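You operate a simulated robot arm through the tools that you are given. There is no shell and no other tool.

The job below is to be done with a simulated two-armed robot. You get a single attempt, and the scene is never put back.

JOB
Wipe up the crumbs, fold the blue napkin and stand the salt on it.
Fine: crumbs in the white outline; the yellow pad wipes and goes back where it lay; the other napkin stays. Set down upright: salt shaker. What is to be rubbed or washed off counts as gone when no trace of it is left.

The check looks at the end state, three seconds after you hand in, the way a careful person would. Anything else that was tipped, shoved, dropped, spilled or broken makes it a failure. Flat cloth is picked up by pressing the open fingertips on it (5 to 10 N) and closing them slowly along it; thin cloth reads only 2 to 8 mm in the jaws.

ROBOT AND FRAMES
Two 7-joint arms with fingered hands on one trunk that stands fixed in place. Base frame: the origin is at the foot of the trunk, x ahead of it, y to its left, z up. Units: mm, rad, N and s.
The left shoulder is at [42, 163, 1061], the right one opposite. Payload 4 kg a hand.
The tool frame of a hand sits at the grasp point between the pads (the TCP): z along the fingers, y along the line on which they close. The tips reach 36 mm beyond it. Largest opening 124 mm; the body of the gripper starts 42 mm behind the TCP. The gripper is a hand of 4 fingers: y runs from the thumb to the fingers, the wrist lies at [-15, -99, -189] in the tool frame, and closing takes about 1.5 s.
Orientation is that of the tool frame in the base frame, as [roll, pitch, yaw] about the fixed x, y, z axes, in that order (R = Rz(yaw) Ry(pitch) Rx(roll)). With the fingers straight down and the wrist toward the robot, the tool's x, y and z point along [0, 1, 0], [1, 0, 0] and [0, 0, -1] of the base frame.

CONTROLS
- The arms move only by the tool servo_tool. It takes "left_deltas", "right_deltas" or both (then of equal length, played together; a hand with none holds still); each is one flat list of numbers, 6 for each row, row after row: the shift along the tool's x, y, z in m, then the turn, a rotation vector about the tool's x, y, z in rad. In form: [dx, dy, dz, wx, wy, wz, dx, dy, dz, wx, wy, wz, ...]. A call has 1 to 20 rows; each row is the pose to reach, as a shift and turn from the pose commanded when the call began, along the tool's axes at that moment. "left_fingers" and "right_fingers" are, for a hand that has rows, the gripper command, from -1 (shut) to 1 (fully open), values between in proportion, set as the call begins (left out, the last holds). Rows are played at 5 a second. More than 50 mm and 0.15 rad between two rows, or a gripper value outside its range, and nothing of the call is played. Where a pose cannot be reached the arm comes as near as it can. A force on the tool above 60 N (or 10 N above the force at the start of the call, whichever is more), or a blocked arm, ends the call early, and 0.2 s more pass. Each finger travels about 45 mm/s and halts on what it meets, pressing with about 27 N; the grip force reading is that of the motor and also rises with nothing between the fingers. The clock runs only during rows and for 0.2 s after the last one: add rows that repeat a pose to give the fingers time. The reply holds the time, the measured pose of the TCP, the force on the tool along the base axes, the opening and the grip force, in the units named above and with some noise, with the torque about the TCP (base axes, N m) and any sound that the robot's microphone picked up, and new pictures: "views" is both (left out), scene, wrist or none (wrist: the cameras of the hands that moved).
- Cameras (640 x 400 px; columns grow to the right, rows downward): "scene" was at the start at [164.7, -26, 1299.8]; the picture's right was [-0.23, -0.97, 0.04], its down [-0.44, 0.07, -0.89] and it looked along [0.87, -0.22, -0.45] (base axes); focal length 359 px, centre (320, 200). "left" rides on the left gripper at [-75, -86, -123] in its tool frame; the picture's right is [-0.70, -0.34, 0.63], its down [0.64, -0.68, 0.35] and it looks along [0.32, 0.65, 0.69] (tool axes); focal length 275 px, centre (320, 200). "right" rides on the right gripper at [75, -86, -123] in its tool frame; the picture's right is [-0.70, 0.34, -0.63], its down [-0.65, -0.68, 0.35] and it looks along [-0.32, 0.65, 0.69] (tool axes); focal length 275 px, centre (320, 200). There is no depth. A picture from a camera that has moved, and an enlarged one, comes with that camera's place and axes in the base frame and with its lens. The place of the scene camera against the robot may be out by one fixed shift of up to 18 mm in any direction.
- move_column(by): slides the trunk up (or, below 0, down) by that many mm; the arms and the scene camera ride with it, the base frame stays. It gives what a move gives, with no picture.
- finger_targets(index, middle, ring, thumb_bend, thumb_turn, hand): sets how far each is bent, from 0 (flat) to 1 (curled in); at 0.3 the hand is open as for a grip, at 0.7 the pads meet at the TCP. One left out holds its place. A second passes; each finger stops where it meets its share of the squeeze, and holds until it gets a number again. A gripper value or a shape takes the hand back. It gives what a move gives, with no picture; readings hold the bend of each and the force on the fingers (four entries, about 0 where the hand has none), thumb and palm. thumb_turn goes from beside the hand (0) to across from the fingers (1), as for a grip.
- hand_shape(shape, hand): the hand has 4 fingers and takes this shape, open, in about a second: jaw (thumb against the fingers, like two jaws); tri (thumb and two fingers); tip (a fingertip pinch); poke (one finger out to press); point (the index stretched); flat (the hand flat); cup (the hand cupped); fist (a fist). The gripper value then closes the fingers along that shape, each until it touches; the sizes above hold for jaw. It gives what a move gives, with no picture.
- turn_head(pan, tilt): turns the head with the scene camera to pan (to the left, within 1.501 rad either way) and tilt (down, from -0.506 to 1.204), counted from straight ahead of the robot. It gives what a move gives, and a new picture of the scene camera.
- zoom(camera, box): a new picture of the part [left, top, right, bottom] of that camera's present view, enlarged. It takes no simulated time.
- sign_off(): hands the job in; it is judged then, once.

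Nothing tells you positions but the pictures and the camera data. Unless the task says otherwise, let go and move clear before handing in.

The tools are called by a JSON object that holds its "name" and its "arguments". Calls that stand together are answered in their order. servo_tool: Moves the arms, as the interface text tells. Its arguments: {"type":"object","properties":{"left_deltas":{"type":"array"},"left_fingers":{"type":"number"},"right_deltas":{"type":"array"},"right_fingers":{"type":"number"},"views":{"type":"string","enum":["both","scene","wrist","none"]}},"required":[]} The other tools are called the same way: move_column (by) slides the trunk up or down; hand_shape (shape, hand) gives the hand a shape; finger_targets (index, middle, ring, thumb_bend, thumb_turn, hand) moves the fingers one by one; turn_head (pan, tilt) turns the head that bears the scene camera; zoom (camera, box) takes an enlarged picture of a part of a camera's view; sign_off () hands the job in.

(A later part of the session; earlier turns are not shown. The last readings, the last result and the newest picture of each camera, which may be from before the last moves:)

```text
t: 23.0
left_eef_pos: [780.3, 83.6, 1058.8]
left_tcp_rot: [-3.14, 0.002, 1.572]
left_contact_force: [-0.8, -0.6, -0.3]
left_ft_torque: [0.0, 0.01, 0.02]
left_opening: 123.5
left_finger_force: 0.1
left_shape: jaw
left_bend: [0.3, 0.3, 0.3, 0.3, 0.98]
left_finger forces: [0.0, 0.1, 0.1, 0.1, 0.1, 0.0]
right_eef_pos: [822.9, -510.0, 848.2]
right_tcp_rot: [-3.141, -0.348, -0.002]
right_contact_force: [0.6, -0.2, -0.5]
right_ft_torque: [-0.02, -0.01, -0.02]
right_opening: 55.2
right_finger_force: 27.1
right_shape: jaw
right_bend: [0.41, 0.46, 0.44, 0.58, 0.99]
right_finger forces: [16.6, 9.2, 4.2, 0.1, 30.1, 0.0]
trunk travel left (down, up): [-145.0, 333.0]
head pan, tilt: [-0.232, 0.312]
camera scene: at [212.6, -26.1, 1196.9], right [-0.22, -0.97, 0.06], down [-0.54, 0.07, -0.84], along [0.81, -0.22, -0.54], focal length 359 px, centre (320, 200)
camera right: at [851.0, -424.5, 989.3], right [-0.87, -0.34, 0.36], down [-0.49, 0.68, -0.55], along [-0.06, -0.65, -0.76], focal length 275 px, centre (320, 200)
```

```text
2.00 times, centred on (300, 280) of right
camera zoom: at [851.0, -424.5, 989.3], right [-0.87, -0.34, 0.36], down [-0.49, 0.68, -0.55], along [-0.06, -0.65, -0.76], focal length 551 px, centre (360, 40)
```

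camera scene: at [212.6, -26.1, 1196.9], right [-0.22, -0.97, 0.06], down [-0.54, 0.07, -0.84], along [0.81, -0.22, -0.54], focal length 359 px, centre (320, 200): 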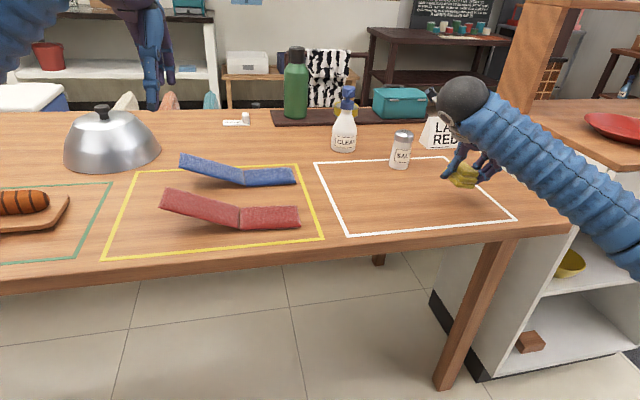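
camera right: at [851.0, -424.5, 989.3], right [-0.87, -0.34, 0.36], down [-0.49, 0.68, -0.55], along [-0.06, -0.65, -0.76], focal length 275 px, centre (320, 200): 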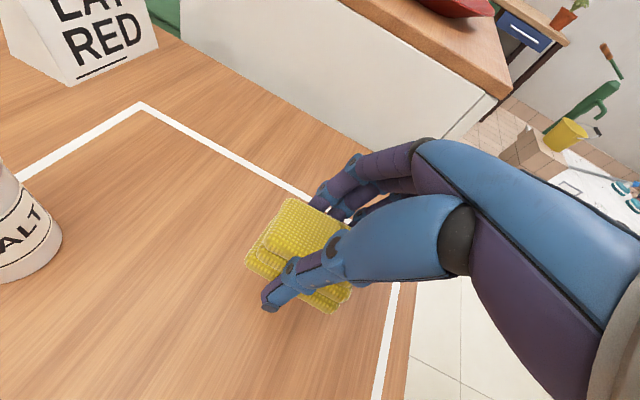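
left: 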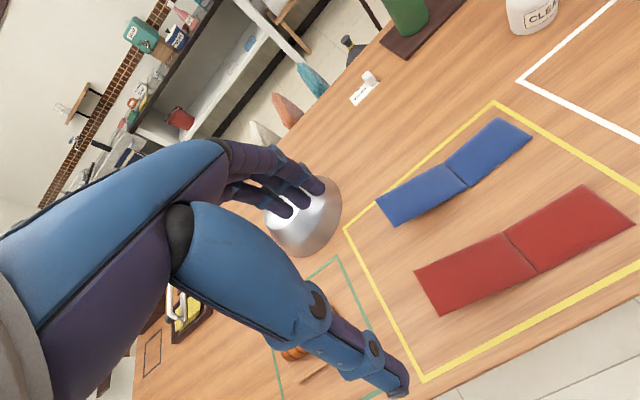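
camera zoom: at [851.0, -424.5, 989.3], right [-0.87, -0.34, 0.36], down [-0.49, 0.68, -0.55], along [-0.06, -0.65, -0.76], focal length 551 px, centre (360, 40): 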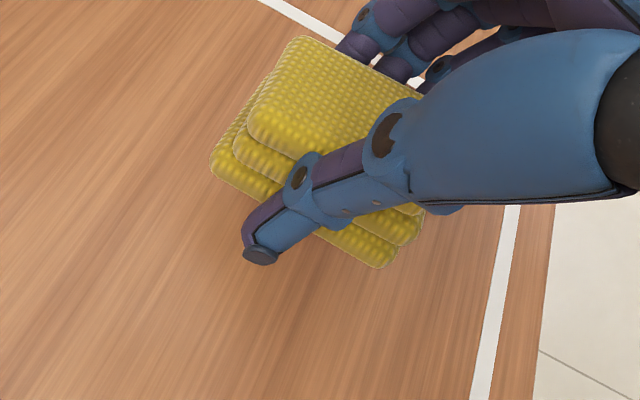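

The white area is clean. I now carry the pad back, offset so it lands where it lay originally (it had slid about 13 mm right when I gripped it).

{"name": "servo_tool", "arguments": {"right_deltas": [-0.007, 0.037, -0.0026, 0, 0, 0, -0.014, 0.074, -0.0052, 0, 0, 0, -0.021, 0.111, -0.0078, 0, 0, 0, -0.0285, 0.1475, -0.0104, 0, 0, 0, -0.0345, 0.1475, 0.006, 0, 0, 0, -0.0405, 0.1475, 0.0224, 0, 0, 0, -0.0405, 0.1475, 0.0224, 0, 0, 0]}}

{"name": "zoom", "arguments": {"camera": "scene", "box": [480, 140, 580, 220]}}

{"name": "zoom", "arguments": {"camera": "right", "box": [210, 180, 390, 380]}}

```text
t: 24.6
left_eef_pos: [777.6, 83.4, 1058.7]
left_tcp_rot: [3.141, -0.002, 1.572]
left_contact_force: [0.0, 0.0, 0.3]
left_ft_torque: [-0.01, 0.0, 0.01]
left_opening: 124.1
left_finger_force: 0.1
left_shape: jaw
left_bend: [0.3, 0.3, 0.3, 0.3, 0.98]
left_finger forces: [0.0, 0.1, 0.1, 0.0, 0.1, 0.0]
right_eef_pos: [794.1, -655.8, 813.7]
right_tcp_rot: [3.141, -0.349, 0.0]
right_contact_force: [0.4, 0.0, -0.7]
right_ft_torque: [0.02, 0.02, -0.01]
right_opening: 55.3
right_finger_force: 26.9
right_shape: jaw
right_bend: [0.41, 0.46, 0.44, 0.58, 0.99]
right_finger forces: [16.6, 9.2, 4.2, 0.0, 30.0, 0.0]
trunk travel left (down, up): [-145.0, 333.0]
head pan, tilt: [-0.232, 0.312]
camera scene: at [212.0, -26.0, 1197.3], right [-0.22, -0.97, 0.06], down [-0.54, 0.07, -0.84], along [0.81, -0.22, -0.54], focal length 359 px, centre (320, 200)
camera right: at [821.0, -571.1, 954.6], right [-0.87, -0.34, 0.36], down [-0.49, 0.68, -0.55], along [-0.06, -0.65, -0.76], focal length 275 px, centre (320, 200)
```

scene: 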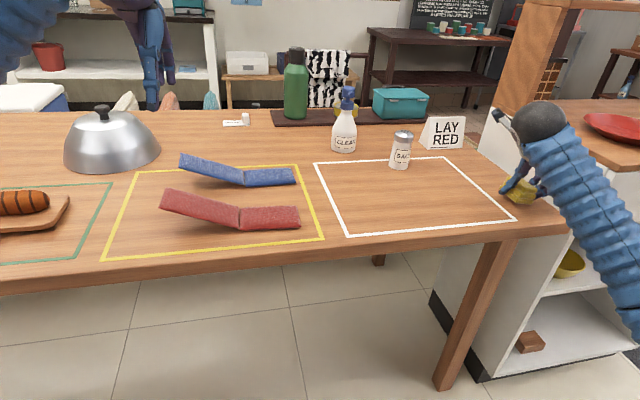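
right: 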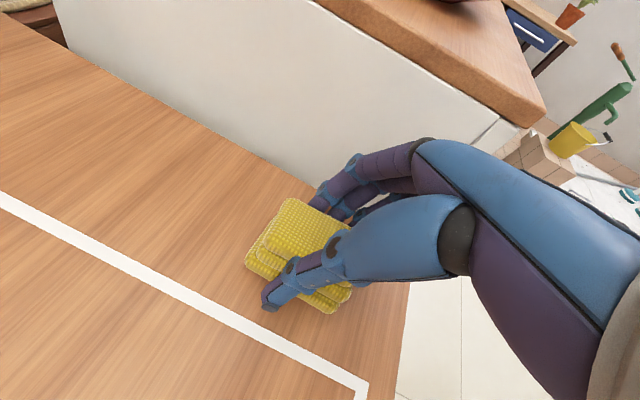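

```text
5.00 times, centred on (530, 180) of scene
camera zoom: at [212.0, -26.0, 1197.3], right [-0.22, -0.97, 0.06], down [-0.54, 0.07, -0.84], along [0.81, -0.22, -0.54], focal length 1796 px, centre (-730, 300)
```

zoom: 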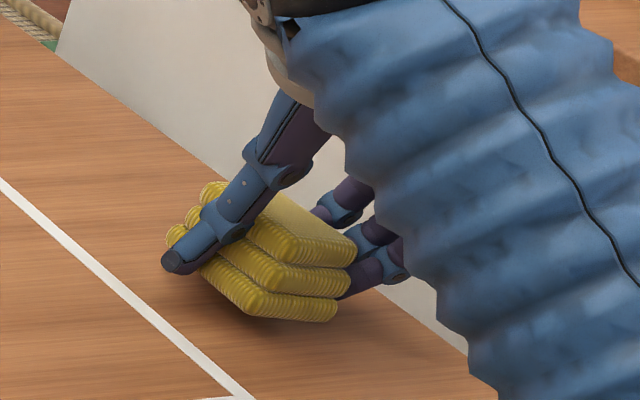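

```text
2.00 times, centred on (300, 280) of right
camera zoom: at [821.0, -571.1, 954.6], right [-0.87, -0.34, 0.36], down [-0.49, 0.68, -0.55], along [-0.06, -0.65, -0.76], focal length 551 px, centre (360, 40)
```

zoom: 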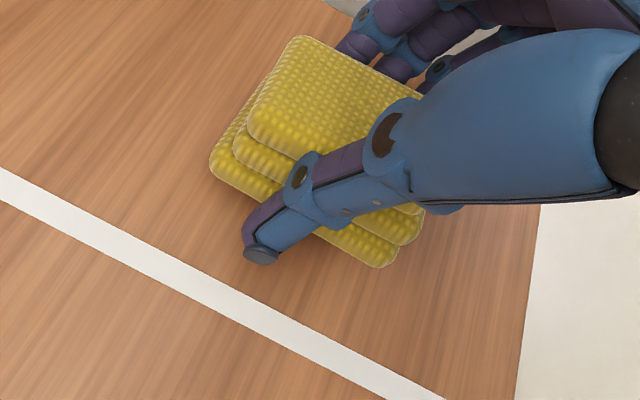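

The pad hovers right over its original spot, about 7 mm up. I set it down and open.

{"name": "servo_tool", "arguments": {"right_deltas": [-0.0022, 0, 0.003, 0, 0, 0, -0.0043, 0, 0.0059, 0, 0, 0, -0.0047, 0, 0.0069, 0, 0, 0, -0.0047, 0, 0.0069, 0, 0, 0], "views": "none"}}

{"name": "servo_tool", "arguments": {"right_deltas": [0, 0, 0, 0, 0, 0, 0, 0, 0, 0, 0, 0, 0, 0, 0, 0, 0, 0, 0, 0, 0, 0, 0, 0], "right_fingers": 0.3}}

{"name": "zoom", "arguments": {"camera": "scene", "box": [480, 140, 580, 220]}}

{"name": "zoom", "arguments": {"camera": "right", "box": [210, 180, 390, 380]}}

```text
t: 25.6
left_eef_pos: [777.7, 82.5, 1058.6]
left_tcp_rot: [3.14, 0.001, 1.571]
left_contact_force: [0.0, -0.8, 0.7]
left_ft_torque: [-0.01, -0.02, -0.01]
left_opening: 123.7
left_finger_force: 0.1
left_shape: jaw
left_bend: [0.3, 0.3, 0.3, 0.3, 0.98]
left_finger forces: [0.1, 0.1, 0.0, 0.0, 0.0, 0.1]
right_eef_pos: [792.4, -656.1, 807.7]
right_tcp_rot: [-3.141, -0.35, -0.001]
right_contact_force: [0.0, -0.3, 0.6]
right_ft_torque: [-0.01, -0.01, 0.0]
right_opening: 55.4
right_finger_force: 26.8
right_shape: jaw
right_bend: [0.41, 0.46, 0.44, 0.58, 0.99]
right_finger forces: [16.6, 9.3, 4.3, 0.0, 29.9, 0.0]
trunk travel left (down, up): [-145.0, 333.0]
head pan, tilt: [-0.232, 0.312]
```

```text
t: 26.6
left_eef_pos: [779.9, 83.1, 1059.1]
left_tcp_rot: [3.142, 0.0, 1.57]
left_contact_force: [0.5, -0.7, 0.9]
left_ft_torque: [-0.02, 0.02, 0.01]
left_opening: 123.9
left_finger_force: 0.1
left_shape: jaw
left_bend: [0.3, 0.3, 0.3, 0.3, 0.98]
left_finger forces: [0.0, 0.1, 0.0, 0.0, 0.1, 0.1]
right_eef_pos: [790.6, -656.3, 806.8]
right_tcp_rot: [-3.141, -0.349, -0.001]
right_contact_force: [0.1, 0.2, -0.2]
right_ft_torque: [0.0, -0.05, 0.01]
right_opening: 80.7
right_finger_force: 0.2
right_shape: jaw
right_bend: [0.36, 0.4, 0.38, 0.52, 0.99]
right_finger forces: [0.1, 0.1, 0.0, 0.0, 0.0, 0.1]
trunk travel left (down, up): [-145.0, 333.0]
head pan, tilt: [-0.232, 0.312]
camera scene: at [212.3, -26.0, 1197.1], right [-0.22, -0.97, 0.06], down [-0.54, 0.07, -0.84], along [0.81, -0.22, -0.54], focal length 359 px, centre (320, 200)
camera right: at [819.1, -570.5, 947.9], right [-0.87, -0.34, 0.36], down [-0.49, 0.68, -0.55], along [-0.06, -0.65, -0.76], focal length 275 px, centre (320, 200)
```

scene: 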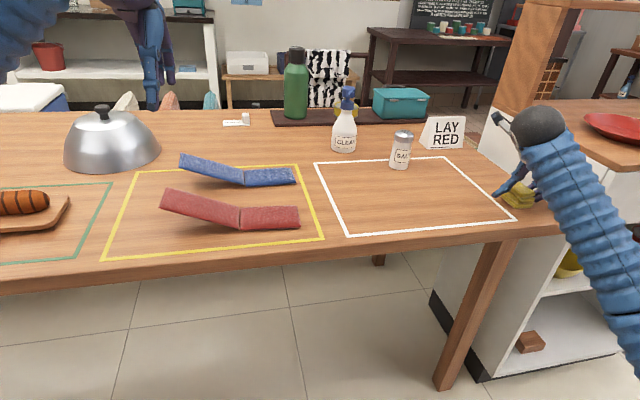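
right: 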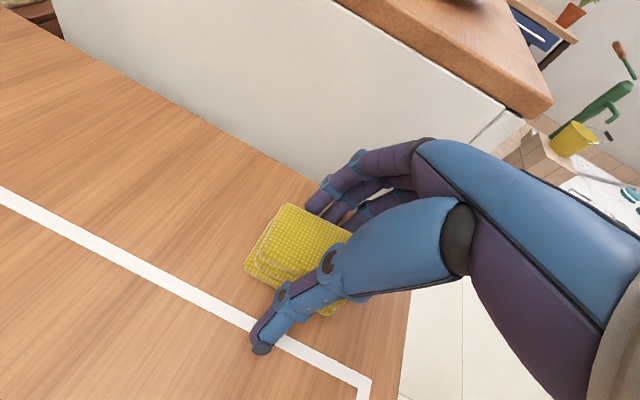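

```text
5.00 times, centred on (530, 180) of scene
camera zoom: at [212.3, -26.0, 1197.1], right [-0.22, -0.97, 0.06], down [-0.54, 0.07, -0.84], along [0.81, -0.22, -0.54], focal length 1796 px, centre (-730, 300)
```

zoom: 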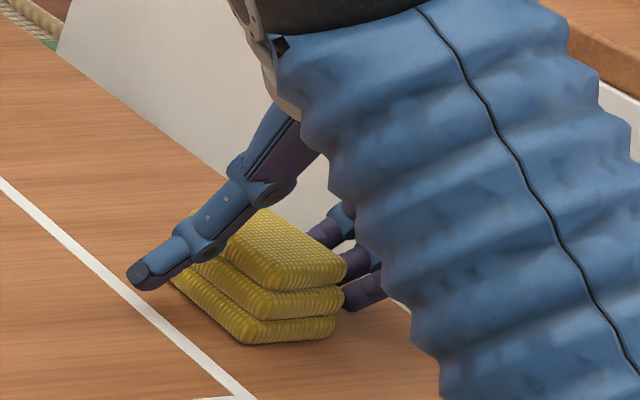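

```text
2.00 times, centred on (300, 280) of right
camera zoom: at [819.1, -570.5, 947.9], right [-0.87, -0.34, 0.36], down [-0.49, 0.68, -0.55], along [-0.06, -0.65, -0.76], focal length 551 px, centre (360, 40)
```

zoom: 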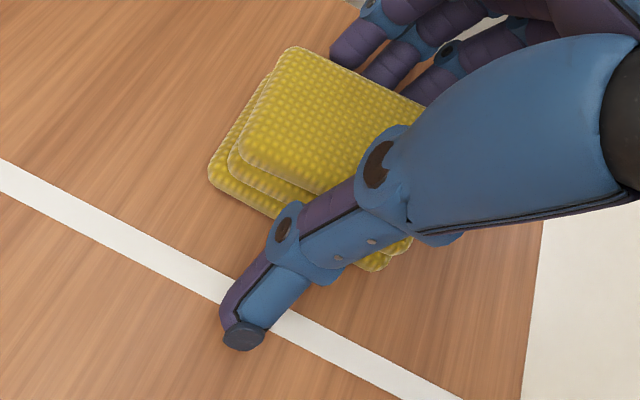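

The pad is down within about 6 mm of where it lay. I open fully and raise the hand straight up.

{"name": "servo_tool", "arguments": {"right_deltas": [0, 0, 0, 0, 0, 0, 0, 0, 0, 0, 0, 0, 0, 0, 0, 0, 0, 0, 0, 0, 0, 0, 0, 0, 0.007, 0, -0.019, 0, 0, 0, 0.0137, 0, -0.0376, 0, 0, 0, 0.0274, 0, -0.0751, 0, 0, 0, 0.0411, 0, -0.1127, 0, 0, 0], "right_fingers": 1}}

{"name": "zoom", "arguments": {"camera": "scene", "box": [480, 140, 580, 220]}}

```text
t: 28.4
left_eef_pos: [778.4, 84.5, 1059.5]
left_tcp_rot: [-3.14, 0.001, 1.573]
left_contact_force: [0.6, 0.4, 0.0]
left_ft_torque: [-0.01, 0.02, 0.0]
left_opening: 123.8
left_finger_force: 0.0
left_shape: jaw
left_bend: [0.3, 0.3, 0.3, 0.3, 0.98]
left_finger forces: [0.1, 0.1, 0.0, 0.1, 0.1, 0.0]
right_eef_pos: [791.0, -654.3, 929.6]
right_tcp_rot: [3.141, -0.348, 0.003]
right_contact_force: [-0.2, 0.3, -0.3]
right_ft_torque: [-0.06, 0.0, -0.05]
right_opening: 123.9
right_finger_force: 0.0
right_shape: jaw
right_bend: [0.3, 0.3, 0.3, 0.3, 0.98]
right_finger forces: [0.1, 0.1, 0.0, 0.0, 0.1, 0.0]
trunk travel left (down, up): [-145.0, 333.0]
head pan, tilt: [-0.232, 0.312]
camera scene: at [211.7, -24.6, 1197.6], right [-0.22, -0.97, 0.06], down [-0.54, 0.07, -0.84], along [0.81, -0.22, -0.54], focal length 359 px, centre (320, 200)
camera right: at [818.8, -568.8, 1070.9], right [-0.87, -0.34, 0.36], down [-0.49, 0.68, -0.55], along [-0.06, -0.65, -0.76], focal length 275 px, centre (320, 200)
```

scene: 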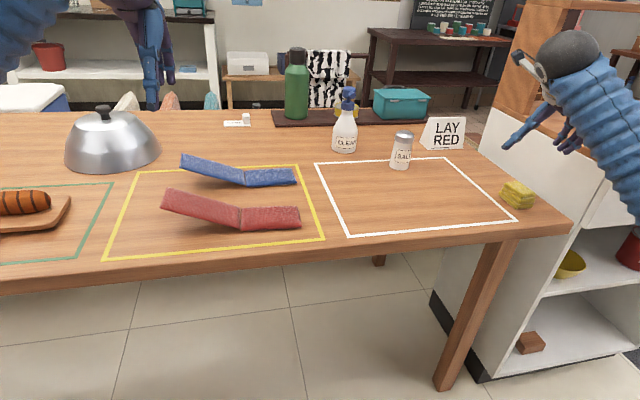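
right: 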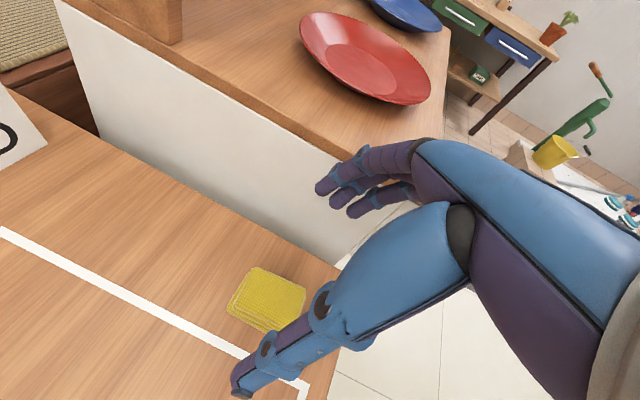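

```text
5.00 times, centred on (530, 180) of scene
camera zoom: at [211.7, -24.6, 1197.6], right [-0.22, -0.97, 0.06], down [-0.54, 0.07, -0.84], along [0.81, -0.22, -0.54], focal length 1796 px, centre (-730, 300)
```

zoom: 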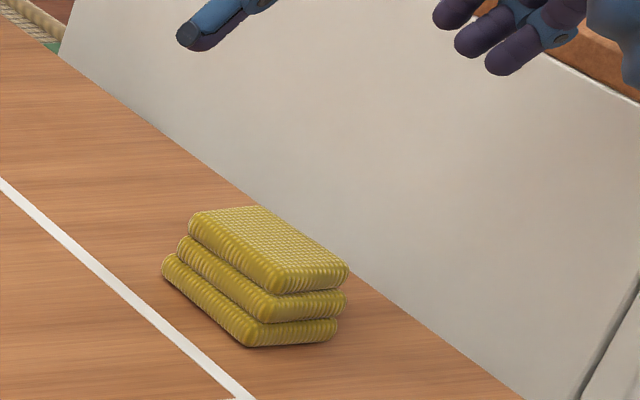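

The pad is back. Now I look closely at the blue napkin from the left wrist camera.

{"name": "zoom", "arguments": {"camera": "left", "box": [320, 60, 640, 320]}}

{"name": "zoom", "arguments": {"camera": "scene", "box": [150, 130, 320, 240]}}

```text
1.54 times, centred on (480, 190) of left
camera zoom: at [691.6, 10.1, 1182.9], right [-0.34, -0.7, -0.63], down [-0.68, 0.64, -0.35], along [0.65, 0.32, -0.69], focal length 424 px, centre (74, 215)
```

zoom: 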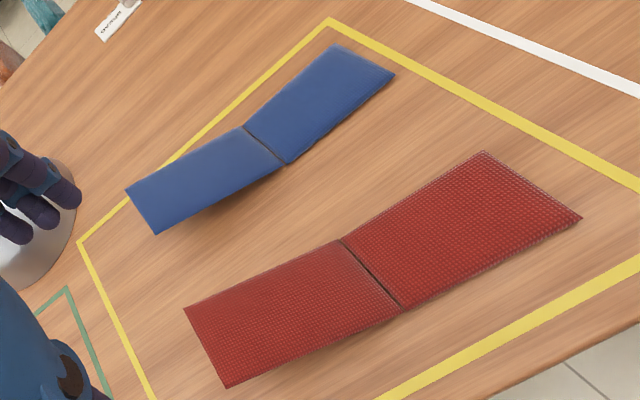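

```text
3.64 times, centred on (235, 185) of scene
camera zoom: at [211.7, -24.6, 1197.6], right [-0.22, -0.97, 0.06], down [-0.54, 0.07, -0.84], along [0.81, -0.22, -0.54], focal length 1306 px, centre (629, 254)
```

zoom: 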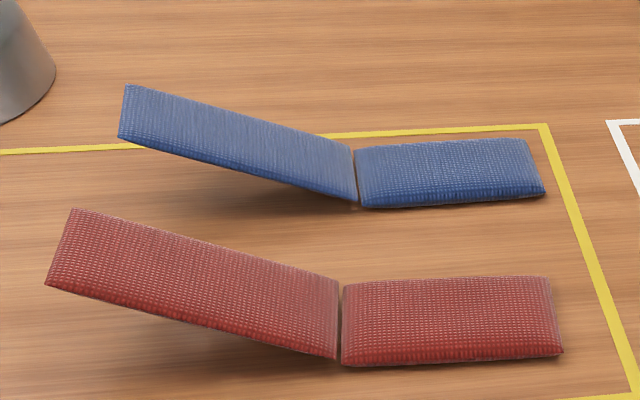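

The blue napkin's flat panel spans x 938–1010, y -36 to -156; the other panel rises about 20° to a free edge near y ≈ +107, z ≈ 817. I plan to slip the left index finger under the raised panel and turn it over, so I set the left hand to the pointing shape and look at it.

{"name": "hand_shape", "arguments": {"hand": "left", "shape": "point"}}

{"name": "turn_head", "arguments": {"pan": 0.1, "tilt": 0.35}}

{"name": "zoom", "arguments": {"camera": "left", "box": [0, 0, 640, 400]}}

```text
t: 29.3
left_eef_pos: [779.4, 83.3, 1058.0]
left_tcp_rot: [3.141, 0.0, 1.57]
left_contact_force: [-0.3, 0.2, -0.5]
left_ft_torque: [0.03, -0.01, -0.01]
left_opening: 116.2
left_finger_force: 0.0
left_shape: point
left_bend: [0.32, 1.0, 1.0, 1.0, 0.89]
left_finger forces: [0.0, 0.0, 0.0, 0.0, 0.0, 0.0]
right_eef_pos: [791.7, -655.2, 929.2]
right_tcp_rot: [-3.141, -0.35, 0.0]
right_contact_force: [1.0, -0.3, -0.2]
right_ft_torque: [0.02, 0.0, 0.0]
right_opening: 123.7
right_finger_force: 0.1
right_shape: jaw
right_bend: [0.3, 0.3, 0.3, 0.3, 0.98]
right_finger forces: [0.0, 0.0, 0.0, 0.1, 0.0, 0.1]
trunk travel left (down, up): [-145.0, 333.0]
head pan, tilt: [-0.232, 0.312]
```

```text
t: 30.1
left_eef_pos: [777.5, 82.1, 1057.6]
left_tcp_rot: [3.14, 0.0, 1.57]
left_contact_force: [-0.7, -0.5, 1.1]
left_ft_torque: [-0.01, -0.01, -0.04]
left_opening: 116.6
left_finger_force: 0.1
left_shape: point
left_bend: [0.32, 1.0, 1.0, 1.0, 0.89]
left_finger forces: [0.1, 0.0, 0.0, 0.1, 0.1, 0.1]
right_eef_pos: [791.2, -655.7, 928.5]
right_tcp_rot: [-3.141, -0.35, 0.001]
right_contact_force: [0.0, -0.1, 0.2]
right_ft_torque: [0.02, -0.02, -0.02]
right_opening: 123.9
right_finger_force: 0.1
right_shape: jaw
right_bend: [0.3, 0.3, 0.3, 0.3, 0.98]
right_finger forces: [0.0, 0.0, 0.0, 0.0, 0.0, 0.1]
trunk travel left (down, up): [-145.0, 333.0]
head pan, tilt: [0.099, 0.351]
camera scene: at [213.1, 4.6, 1193.1], right [0.1, -1.0, -0.03], down [-0.58, -0.03, -0.82], along [0.81, 0.09, -0.58], focal length 359 px, centre (320, 200)
```

scene: 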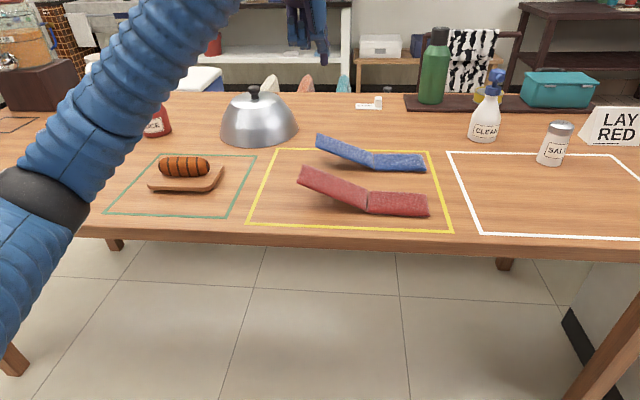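

```text
1.00 times, centred on (320, 200) of left (not enlarged: the box is as wide or as high as the picture)
camera zoom: at [692.2, 8.1, 1181.9], right [-0.34, -0.7, -0.63], down [-0.68, 0.64, -0.35], along [0.65, 0.32, -0.69], focal length 275 px, centre (320, 200)
```

zoom: 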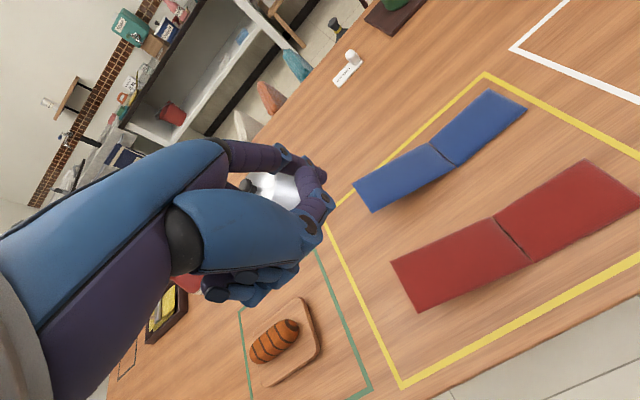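

The other fingers are curled but the index is still slightly bent. I straighten it fully and look again.

{"name": "finger_targets", "arguments": {"hand": "left", "index": 0, "thumb_bend": 0.7, "thumb_turn": 0.3}}

{"name": "turn_head", "arguments": {"pan": 0.1, "tilt": 0.12}}

{"name": "zoom", "arguments": {"camera": "left", "box": [140, 80, 460, 320]}}

{"name": "zoom", "arguments": {"camera": "scene", "box": [160, 60, 400, 220]}}

```text
t: 31.1
left_eef_pos: [778.5, 83.8, 1059.2]
left_tcp_rot: [3.141, 0.0, 1.571]
left_contact_force: [0.5, 0.1, 0.3]
left_ft_torque: [0.01, 0.01, 0.02]
left_opening: 126.3
left_finger_force: 0.0
left_shape: fingers
left_bend: [0.0, 1.0, 1.0, 0.7, 0.31]
left_finger forces: [0.1, 0.1, 0.1, 0.1, 0.0, 0.0]
right_eef_pos: [789.5, -656.7, 928.1]
right_tcp_rot: [3.14, -0.349, 0.0]
right_contact_force: [-0.3, -0.5, 0.0]
right_ft_torque: [-0.02, 0.04, -0.01]
right_opening: 123.6
right_finger_force: 0.2
right_shape: jaw
right_bend: [0.3, 0.3, 0.3, 0.3, 0.98]
right_finger forces: [0.0, 0.0, 0.0, 0.1, 0.0, 0.1]
trunk travel left (down, up): [-145.0, 333.0]
head pan, tilt: [0.099, 0.351]
```

```text
t: 31.8
left_eef_pos: [778.6, 83.6, 1057.2]
left_tcp_rot: [3.141, 0.0, 1.571]
left_contact_force: [-0.2, 0.3, -0.5]
left_ft_torque: [-0.02, 0.01, 0.03]
left_opening: 126.1
left_finger_force: 0.0
left_shape: fingers
left_bend: [0.0, 1.0, 1.0, 0.7, 0.31]
left_finger forces: [0.0, 0.0, 0.0, 0.0, 0.1, 0.0]
right_eef_pos: [790.9, -656.8, 929.0]
right_tcp_rot: [-3.141, -0.348, 0.0]
right_contact_force: [-0.7, -0.1, -0.2]
right_ft_torque: [0.0, -0.02, -0.02]
right_opening: 123.8
right_finger_force: 0.0
right_shape: jaw
right_bend: [0.3, 0.3, 0.3, 0.3, 0.98]
right_finger forces: [0.0, 0.0, 0.0, 0.0, 0.0, 0.0]
trunk travel left (down, up): [-145.0, 333.0]
head pan, tilt: [0.099, 0.12]
camera scene: at [218.0, 4.6, 1214.0], right [0.1, -1.0, -0.03], down [-0.38, -0.01, -0.93], along [0.92, 0.1, -0.37], focal length 359 px, centre (320, 200)
```

scene: 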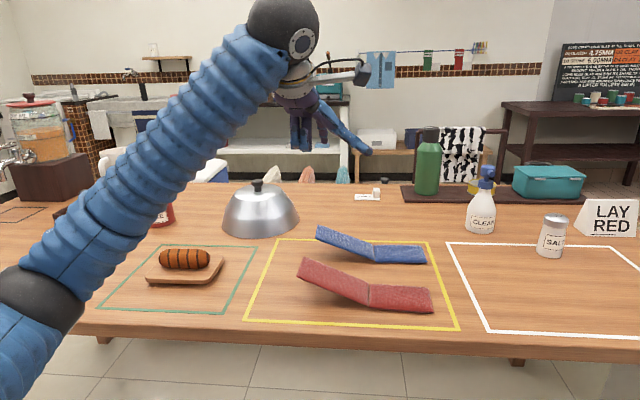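

```text
1.67 times, centred on (300, 200) of left
camera zoom: at [692.2, 8.1, 1181.9], right [-0.34, -0.7, -0.63], down [-0.68, 0.64, -0.35], along [0.65, 0.32, -0.69], focal length 459 px, centre (353, 200)
```

zoom: 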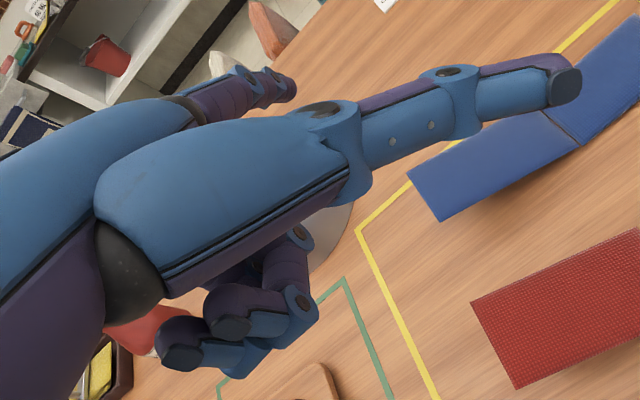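

```text
2.50 times, centred on (280, 140) of scene
camera zoom: at [218.0, 4.6, 1214.0], right [0.1, -1.0, -0.03], down [-0.38, -0.01, -0.93], along [0.92, 0.1, -0.37], focal length 898 px, centre (420, 350)
```

zoom: 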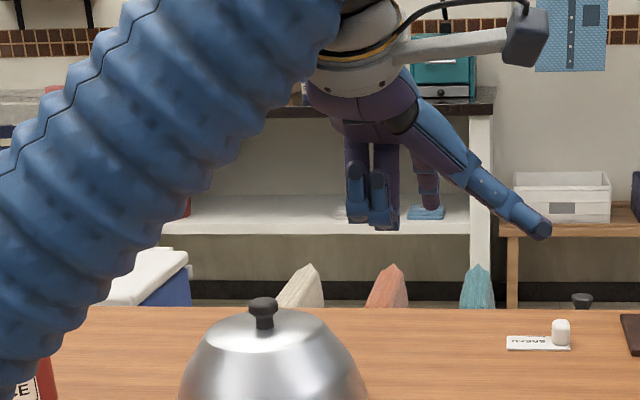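

The straightened index reaches about 110 mm forward of the tool point at its height, which makes a good prong. I tuck the thumb back, then turn the left hand about 40° rightward and bring it high over the spot left of the blue panel's free edge.

{"name": "finger_targets", "arguments": {"hand": "left", "index": 0, "middle": 1, "ring": 1, "thumb_bend": 1, "thumb_turn": 0.9}}

{"name": "servo_tool", "arguments": {"left_deltas": [0.021, 0.013, 0.01, 0, 0, 0.116, 0.042, 0.026, 0.02, 0, 0, 0.232, 0.063, 0.039, 0.03, 0, 0, 0.348, 0.084, 0.052, 0.04, 0, 0, 0.464, 0.105, 0.065, 0.05, 0, 0, 0.58, 0.126, 0.078, 0.058, 0, 0, 0.698, 0.126, 0.078, 0.058, 0, 0, 0.698]}}

```text
t: 32.8
left_eef_pos: [779.5, 82.4, 1057.6]
left_tcp_rot: [-3.14, 0.0, 1.571]
left_contact_force: [1.1, 0.1, 0.3]
left_ft_torque: [0.0, 0.01, 0.0]
left_opening: 45.1
left_finger_force: 0.0
left_shape: fingers
left_bend: [0.0, 1.0, 1.0, 1.0, 0.92]
left_finger forces: [0.1, 0.0, 0.1, 0.0, 0.0, 0.0]
right_eef_pos: [791.0, -656.4, 929.5]
right_tcp_rot: [-3.141, -0.347, 0.0]
right_contact_force: [-0.2, 0.0, -0.3]
right_ft_torque: [0.02, 0.0, 0.01]
right_opening: 123.7
right_finger_force: 0.1
right_shape: jaw
right_bend: [0.3, 0.3, 0.3, 0.3, 0.98]
right_finger forces: [0.0, 0.0, 0.0, 0.1, 0.0, 0.0]
trunk travel left (down, up): [-145.0, 333.0]
head pan, tilt: [0.099, 0.12]
```

```text
t: 34.4
left_eef_pos: [856.2, 208.2, 1000.0]
left_tcp_rot: [-3.141, 0.0, 0.873]
left_contact_force: [-0.3, 0.0, 0.2]
left_ft_torque: [0.0, -0.02, 0.01]
left_opening: 45.4
left_finger_force: 0.0
left_shape: fingers
left_bend: [0.0, 1.0, 1.0, 1.0, 0.92]
left_finger forces: [0.0, 0.0, 0.0, 0.1, 0.0, 0.1]
right_eef_pos: [790.6, -656.7, 929.0]
right_tcp_rot: [3.141, -0.348, 0.001]
right_contact_force: [-0.1, 0.2, 1.1]
right_ft_torque: [-0.01, 0.02, 0.0]
right_opening: 123.9
right_finger_force: 0.1
right_shape: jaw
right_bend: [0.3, 0.3, 0.3, 0.3, 0.98]
right_finger forces: [0.0, 0.0, 0.1, 0.1, 0.1, 0.0]
trunk travel left (down, up): [-145.0, 333.0]
head pan, tilt: [0.099, 0.12]
camera scene: at [217.8, 4.5, 1214.1], right [0.1, -1.0, -0.03], down [-0.37, -0.01, -0.93], along [0.92, 0.1, -0.37], focal length 359 px, centre (320, 200)
camera left: at [742.0, 206.5, 1122.9], right [-0.71, -0.32, -0.63], down [-0.11, 0.93, -0.35], along [0.7, -0.18, -0.69], focal length 275 px, centre (320, 200)
```

scene: 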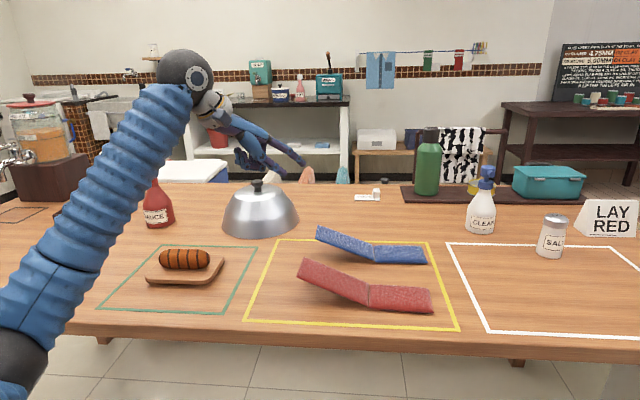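
left: 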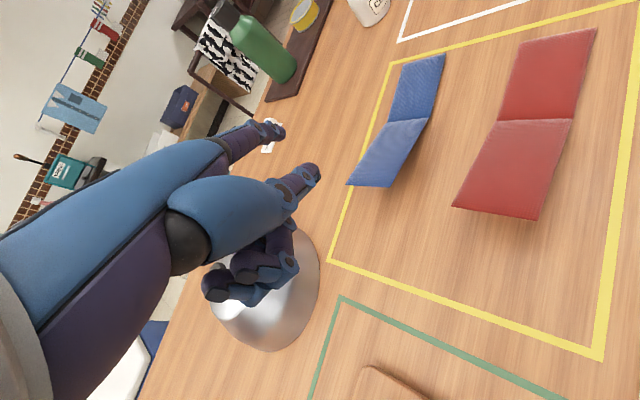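

The hand is up and left of the blue napkin with the index pointing over toward it. I enlarge to locate the index tip and the lowest parts of the hand exactly.

{"name": "zoom", "arguments": {"camera": "scene", "box": [180, 70, 340, 190]}}

{"name": "zoom", "arguments": {"camera": "left", "box": [180, 40, 480, 320]}}

```text
3.33 times, centred on (260, 130) of scene
camera zoom: at [217.8, 4.5, 1214.1], right [0.1, -1.0, -0.03], down [-0.37, -0.01, -0.93], along [0.92, 0.1, -0.37], focal length 1197 px, centre (520, 433)
```

zoom: 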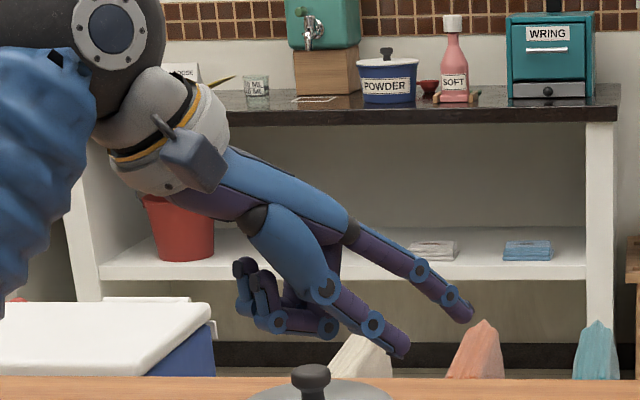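

```text
1.43 times, centred on (330, 180) of left
camera zoom: at [742.0, 206.5, 1122.9], right [-0.71, -0.32, -0.63], down [-0.11, 0.93, -0.35], along [0.7, -0.18, -0.69], focal length 393 px, centre (306, 229)
```

zoom: 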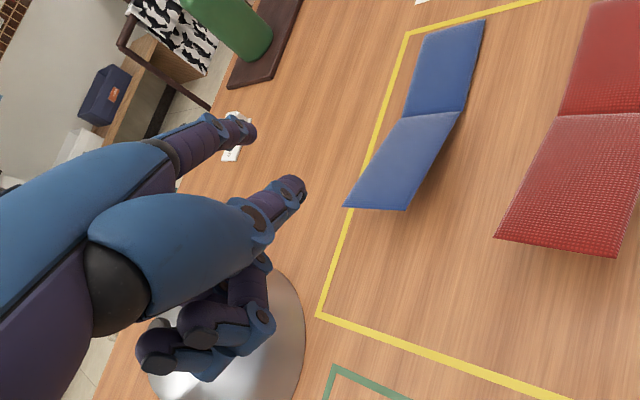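

The index tip sits at about TCP + (71, -86, +6), but the thumb tip hangs level with it 55 mm behind. I'll try swinging the thumb out of the way.

{"name": "finger_targets", "arguments": {"hand": "left", "thumb_bend": 0, "thumb_turn": 0}}

{"name": "zoom", "arguments": {"camera": "scene", "box": [180, 70, 340, 190]}}

{"name": "zoom", "arguments": {"camera": "left", "box": [180, 40, 480, 320]}}

```text
t: 35.4
left_eef_pos: [857.9, 207.0, 998.9]
left_tcp_rot: [3.141, 0.0, 0.874]
left_contact_force: [-0.7, -0.5, -0.4]
left_ft_torque: [-0.03, 0.0, 0.03]
left_opening: 178.4
left_finger_force: 0.0
left_shape: fingers
left_bend: [0.0, 1.0, 1.0, 0.0, 0.0]
left_finger forces: [0.0, 0.1, 0.1, 0.0, 0.0, 0.0]
right_eef_pos: [791.0, -656.5, 928.5]
right_tcp_rot: [3.138, -0.349, 0.001]
right_contact_force: [-0.1, -0.1, -0.5]
right_ft_torque: [0.0, -0.03, 0.03]
right_opening: 123.7
right_finger_force: 0.1
right_shape: jaw
right_bend: [0.3, 0.3, 0.3, 0.3, 0.98]
right_finger forces: [0.0, 0.0, 0.0, 0.0, 0.1, 0.0]
trunk travel left (down, up): [-145.0, 333.0]
head pan, tilt: [0.099, 0.12]
```

```text
3.33 times, centred on (260, 130) of scene
camera zoom: at [218.0, 4.6, 1214.0], right [0.1, -1.0, -0.03], down [-0.37, -0.01, -0.93], along [0.92, 0.1, -0.37], focal length 1197 px, centre (520, 433)
```

zoom: 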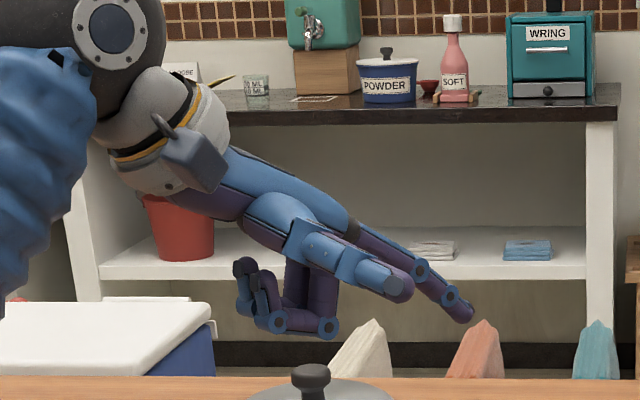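

```text
1.43 times, centred on (330, 180) of left
camera zoom: at [742.0, 206.2, 1122.7], right [-0.71, -0.32, -0.63], down [-0.11, 0.93, -0.35], along [0.7, -0.18, -0.69], focal length 393 px, centre (306, 229)
```

zoom: 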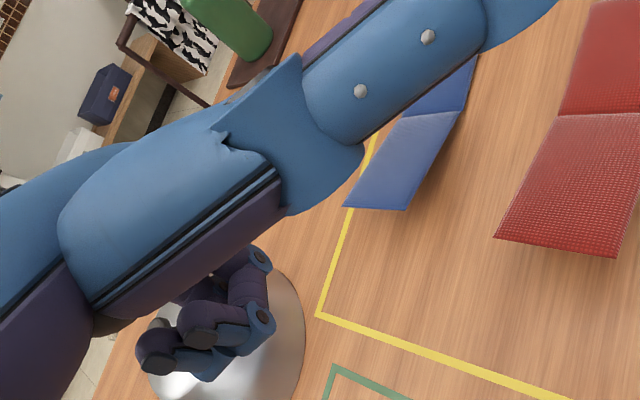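

With the thumb swung beside the hand it is well above the index. I descend vertically left of the panel's free edge, stopping at about 45 mm above the table to check.

{"name": "servo_tool", "arguments": {"left_deltas": [0, 0, 0.04, 0, 0, 0, 0, 0, 0.08, 0, 0, 0, 0, 0, 0.12, 0, 0, 0, 0, 0, 0.16, 0, 0, 0, 0, 0, 0.19, 0, 0, 0, 0, 0, 0.2, 0, 0, 0, 0, 0, 0.2, 0, 0, 0]}}

{"name": "zoom", "arguments": {"camera": "scene", "box": [200, 170, 440, 330]}}

```text
t: 37.0
left_eef_pos: [856.6, 210.3, 801.2]
left_tcp_rot: [-3.141, 0.0, 0.875]
left_contact_force: [-0.6, -0.2, -0.2]
left_ft_torque: [0.0, -0.02, -0.03]
left_opening: 178.6
left_finger_force: 0.1
left_shape: fingers
left_bend: [0.0, 1.0, 1.0, 0.0, 0.0]
left_finger forces: [0.1, 0.0, 0.0, 0.0, 0.0, 0.0]
right_eef_pos: [790.1, -655.8, 928.2]
right_tcp_rot: [3.141, -0.348, 0.001]
right_contact_force: [0.4, -0.2, -0.5]
right_ft_torque: [-0.01, -0.01, 0.03]
right_opening: 123.9
right_finger_force: 0.0
right_shape: jaw
right_bend: [0.3, 0.3, 0.3, 0.3, 0.98]
right_finger forces: [0.0, 0.0, 0.0, 0.0, 0.0, 0.0]
trunk travel left (down, up): [-145.0, 333.0]
head pan, tilt: [0.099, 0.12]
camera scene: at [217.9, 4.6, 1214.1], right [0.1, -0.99, -0.03], down [-0.37, -0.01, -0.93], along [0.92, 0.1, -0.37], focal length 359 px, centre (320, 200)
camera left: at [741.8, 207.9, 924.3], right [-0.71, -0.32, -0.63], down [-0.11, 0.93, -0.35], along [0.7, -0.17, -0.69], focal length 275 px, centre (320, 200)
```

scene: 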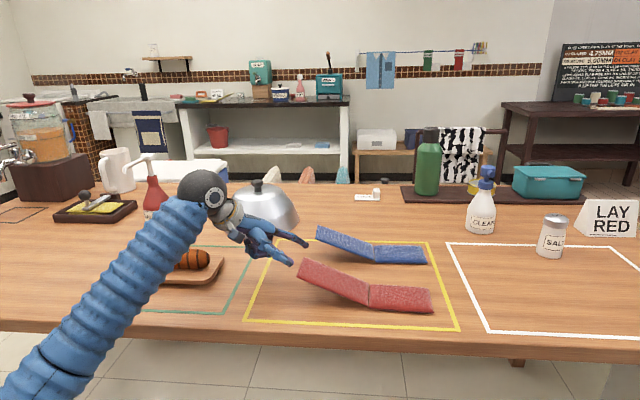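
left: 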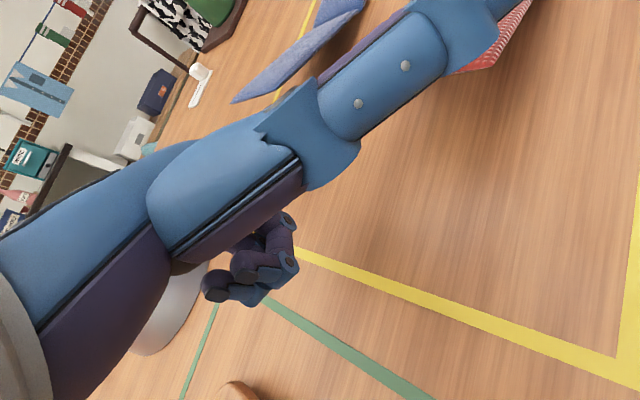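

```text
2.50 times, centred on (320, 250) of scene
camera zoom: at [217.9, 4.6, 1214.1], right [0.1, -0.99, -0.03], down [-0.37, -0.01, -0.93], along [0.92, 0.1, -0.37], focal length 898 px, centre (320, 75)
```

zoom: 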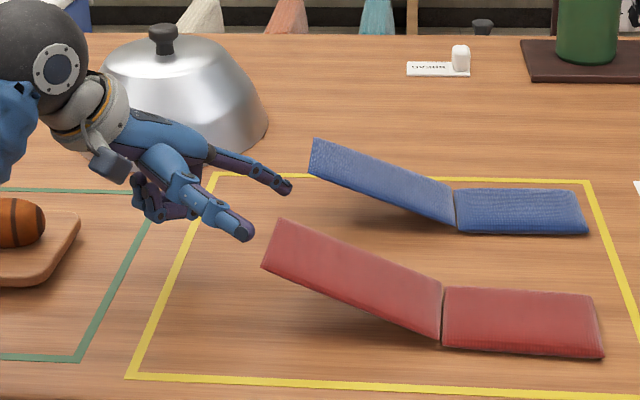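

The view is good, but in this posture the thumb would come down onto the red napkin's raised edge. I put the thumb back to its curled position, which I worked out stays clear.

{"name": "finger_targets", "arguments": {"hand": "left", "thumb_bend": 1, "thumb_turn": 0.9}}

{"name": "servo_tool", "arguments": {"left_deltas": [0.008, 0.01, 0, 0, 0, 0, 0.016, 0.019, 0.01, 0, 0, 0, 0.016, 0.019, 0.02, 0, 0, 0, 0.016, 0.019, 0.028, 0, 0, 0, 0.016, 0.019, 0.028, 0, 0, 0]}}

{"name": "zoom", "arguments": {"camera": "scene", "box": [230, 190, 390, 290]}}

{"name": "zoom", "arguments": {"camera": "left", "box": [180, 20, 480, 260]}}

```text
t: 38.0
left_eef_pos: [856.4, 209.7, 800.5]
left_tcp_rot: [-3.14, 0.0, 0.874]
left_contact_force: [0.8, 0.3, 0.6]
left_ft_torque: [0.01, 0.03, 0.02]
left_opening: 44.9
left_finger_force: 0.0
left_shape: fingers
left_bend: [0.0, 1.0, 1.0, 1.0, 0.92]
left_finger forces: [0.0, 0.0, 0.0, 0.0, 0.1, 0.1]
right_eef_pos: [790.8, -655.9, 928.8]
right_tcp_rot: [3.141, -0.348, 0.0]
right_contact_force: [-0.5, -0.3, -0.4]
right_ft_torque: [0.0, 0.03, 0.0]
right_opening: 123.9
right_finger_force: 0.0
right_shape: jaw
right_bend: [0.3, 0.3, 0.3, 0.3, 0.98]
right_finger forces: [0.0, 0.0, 0.1, 0.0, 0.1, 0.0]
trunk travel left (down, up): [-145.0, 333.0]
head pan, tilt: [0.099, 0.12]
```

```text
t: 39.2
left_eef_pos: [879.4, 209.5, 772.1]
left_tcp_rot: [-3.141, 0.0, 0.872]
left_contact_force: [0.8, 0.3, 0.2]
left_ft_torque: [-0.01, 0.0, -0.02]
left_opening: 44.7
left_finger_force: 0.0
left_shape: fingers
left_bend: [0.0, 1.0, 1.0, 1.0, 0.92]
left_finger forces: [0.1, 0.0, 0.0, 0.1, 0.0, 0.1]
right_eef_pos: [791.3, -655.6, 929.6]
right_tcp_rot: [3.14, -0.349, 0.002]
right_contact_force: [-0.2, 0.1, -0.1]
right_ft_torque: [0.0, 0.0, -0.03]
right_opening: 123.8
right_finger_force: 0.1
right_shape: jaw
right_bend: [0.3, 0.3, 0.3, 0.3, 0.98]
right_finger forces: [0.1, 0.1, 0.0, 0.0, 0.0, 0.0]
trunk travel left (down, up): [-145.0, 333.0]
head pan, tilt: [0.099, 0.12]
camera scene: at [217.9, 4.6, 1214.1], right [0.1, -1.0, -0.03], down [-0.37, -0.01, -0.93], along [0.92, 0.1, -0.37], focal length 359 px, centre (320, 200)
camera left: at [766.1, 207.2, 896.6], right [-0.71, -0.32, -0.63], down [-0.11, 0.93, -0.35], along [0.7, -0.18, -0.69], focal length 275 px, centre (320, 200)
```

scene: 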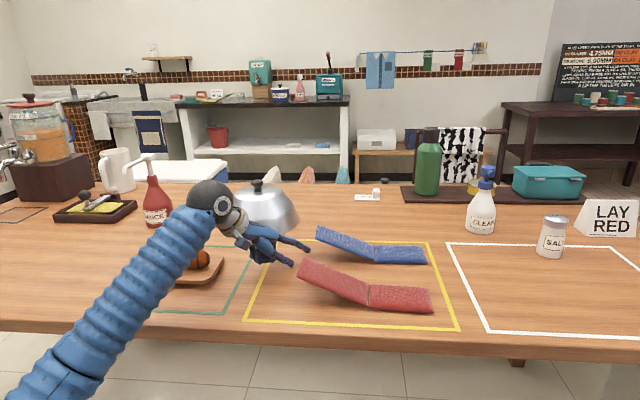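
left: 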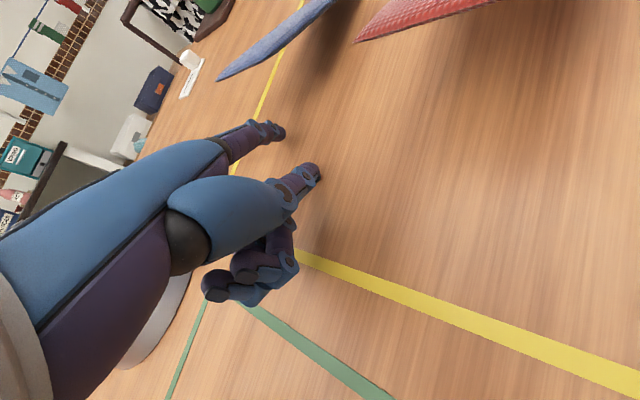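

```text
4.00 times, centred on (310, 240) of scene
camera zoom: at [217.9, 4.6, 1214.1], right [0.1, -1.0, -0.03], down [-0.37, -0.01, -0.93], along [0.92, 0.1, -0.37], focal length 1437 px, centre (360, 40)
```

zoom: 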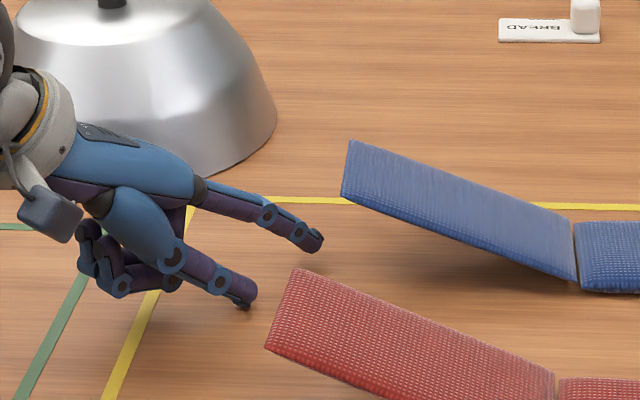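

```text
1.67 times, centred on (330, 140) of left
camera zoom: at [766.1, 207.2, 896.6], right [-0.71, -0.32, -0.63], down [-0.11, 0.93, -0.35], along [0.7, -0.18, -0.69], focal length 459 px, centre (303, 300)
```

zoom: 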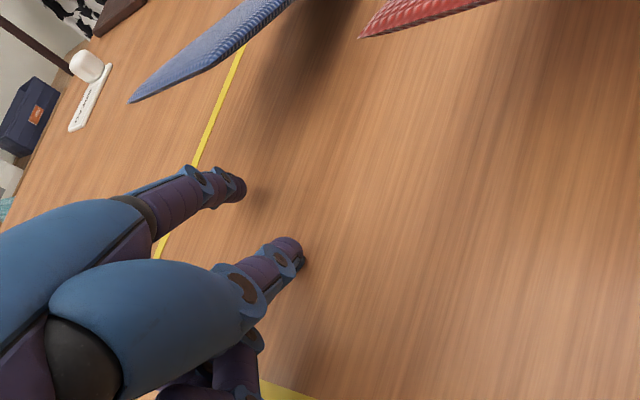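

The hand is low and clear; the free edge lies at y ≈ 100, z ≈ 820. I slide the index along its own direction under the raised panel.

{"name": "servo_tool", "arguments": {"left_deltas": [0, 0.012, 0, 0, 0, 0, 0, 0.024, 0, 0, 0, 0, 0, 0.036, 0, 0, 0, 0, 0, 0.048, 0, 0, 0, 0, 0, 0.048, 0, 0, 0, 0]}}

{"name": "zoom", "arguments": {"camera": "scene", "box": [230, 190, 390, 290]}}

{"name": "zoom", "arguments": {"camera": "left", "box": [180, 20, 480, 260]}}

```text
t: 40.4
left_eef_pos: [917.8, 177.8, 773.0]
left_tcp_rot: [3.141, 0.0, 0.872]
left_contact_force: [-0.2, 0.6, 1.9]
left_ft_torque: [-0.08, -0.01, 0.02]
left_opening: 44.6
left_finger_force: 0.1
left_shape: fingers
left_bend: [0.0, 1.0, 1.0, 1.0, 0.92]
left_finger forces: [0.0, 0.0, 0.0, 0.0, 0.8, 0.0]
right_eef_pos: [790.3, -656.3, 929.4]
right_tcp_rot: [3.14, -0.349, 0.0]
right_contact_force: [-0.4, 0.0, -0.5]
right_ft_torque: [0.01, 0.01, 0.01]
right_opening: 123.6
right_finger_force: 0.0
right_shape: jaw
right_bend: [0.3, 0.3, 0.3, 0.3, 0.98]
right_finger forces: [0.0, 0.1, 0.0, 0.0, 0.0, 0.1]
trunk travel left (down, up): [-145.0, 333.0]
head pan, tilt: [0.099, 0.12]
camera scene: at [217.9, 4.7, 1214.1], right [0.1, -0.99, -0.03], down [-0.37, -0.01, -0.93], along [0.92, 0.1, -0.37], focal length 359 px, centre (320, 200)
camera left: at [803.6, 176.3, 895.5], right [-0.71, -0.32, -0.63], down [-0.11, 0.93, -0.35], along [0.7, -0.17, -0.69], focal length 275 px, centre (320, 200)
```

scene: 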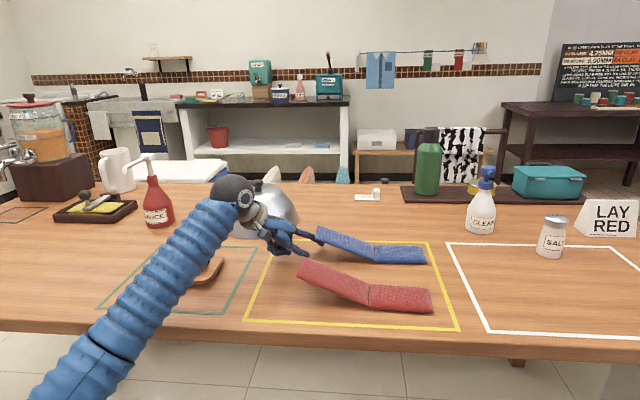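
left: 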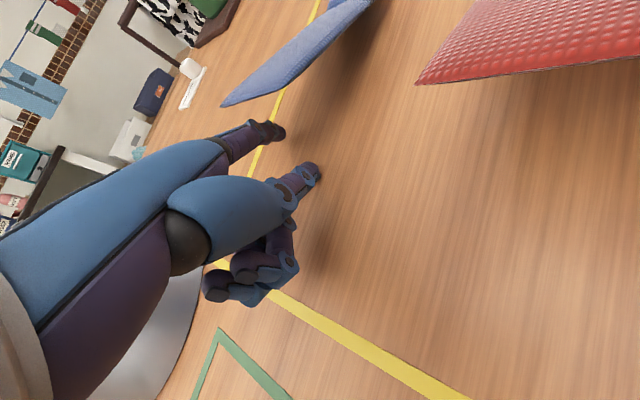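

```text
4.00 times, centred on (310, 240) of scene
camera zoom: at [217.9, 4.7, 1214.1], right [0.1, -0.99, -0.03], down [-0.37, -0.01, -0.93], along [0.92, 0.1, -0.37], focal length 1437 px, centre (360, 40)
```

zoom: 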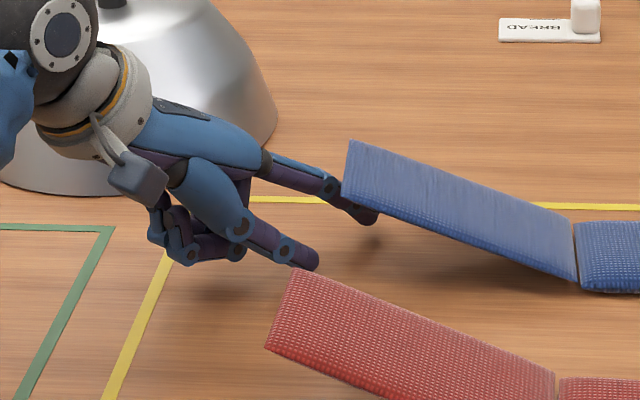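

```text
1.67 times, centred on (330, 140) of left
camera zoom: at [803.6, 176.3, 895.5], right [-0.71, -0.32, -0.63], down [-0.11, 0.93, -0.35], along [0.7, -0.17, -0.69], focal length 459 px, centre (303, 300)
```

zoom: 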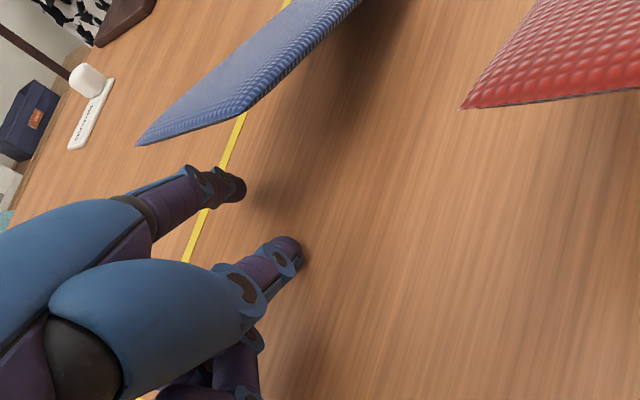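

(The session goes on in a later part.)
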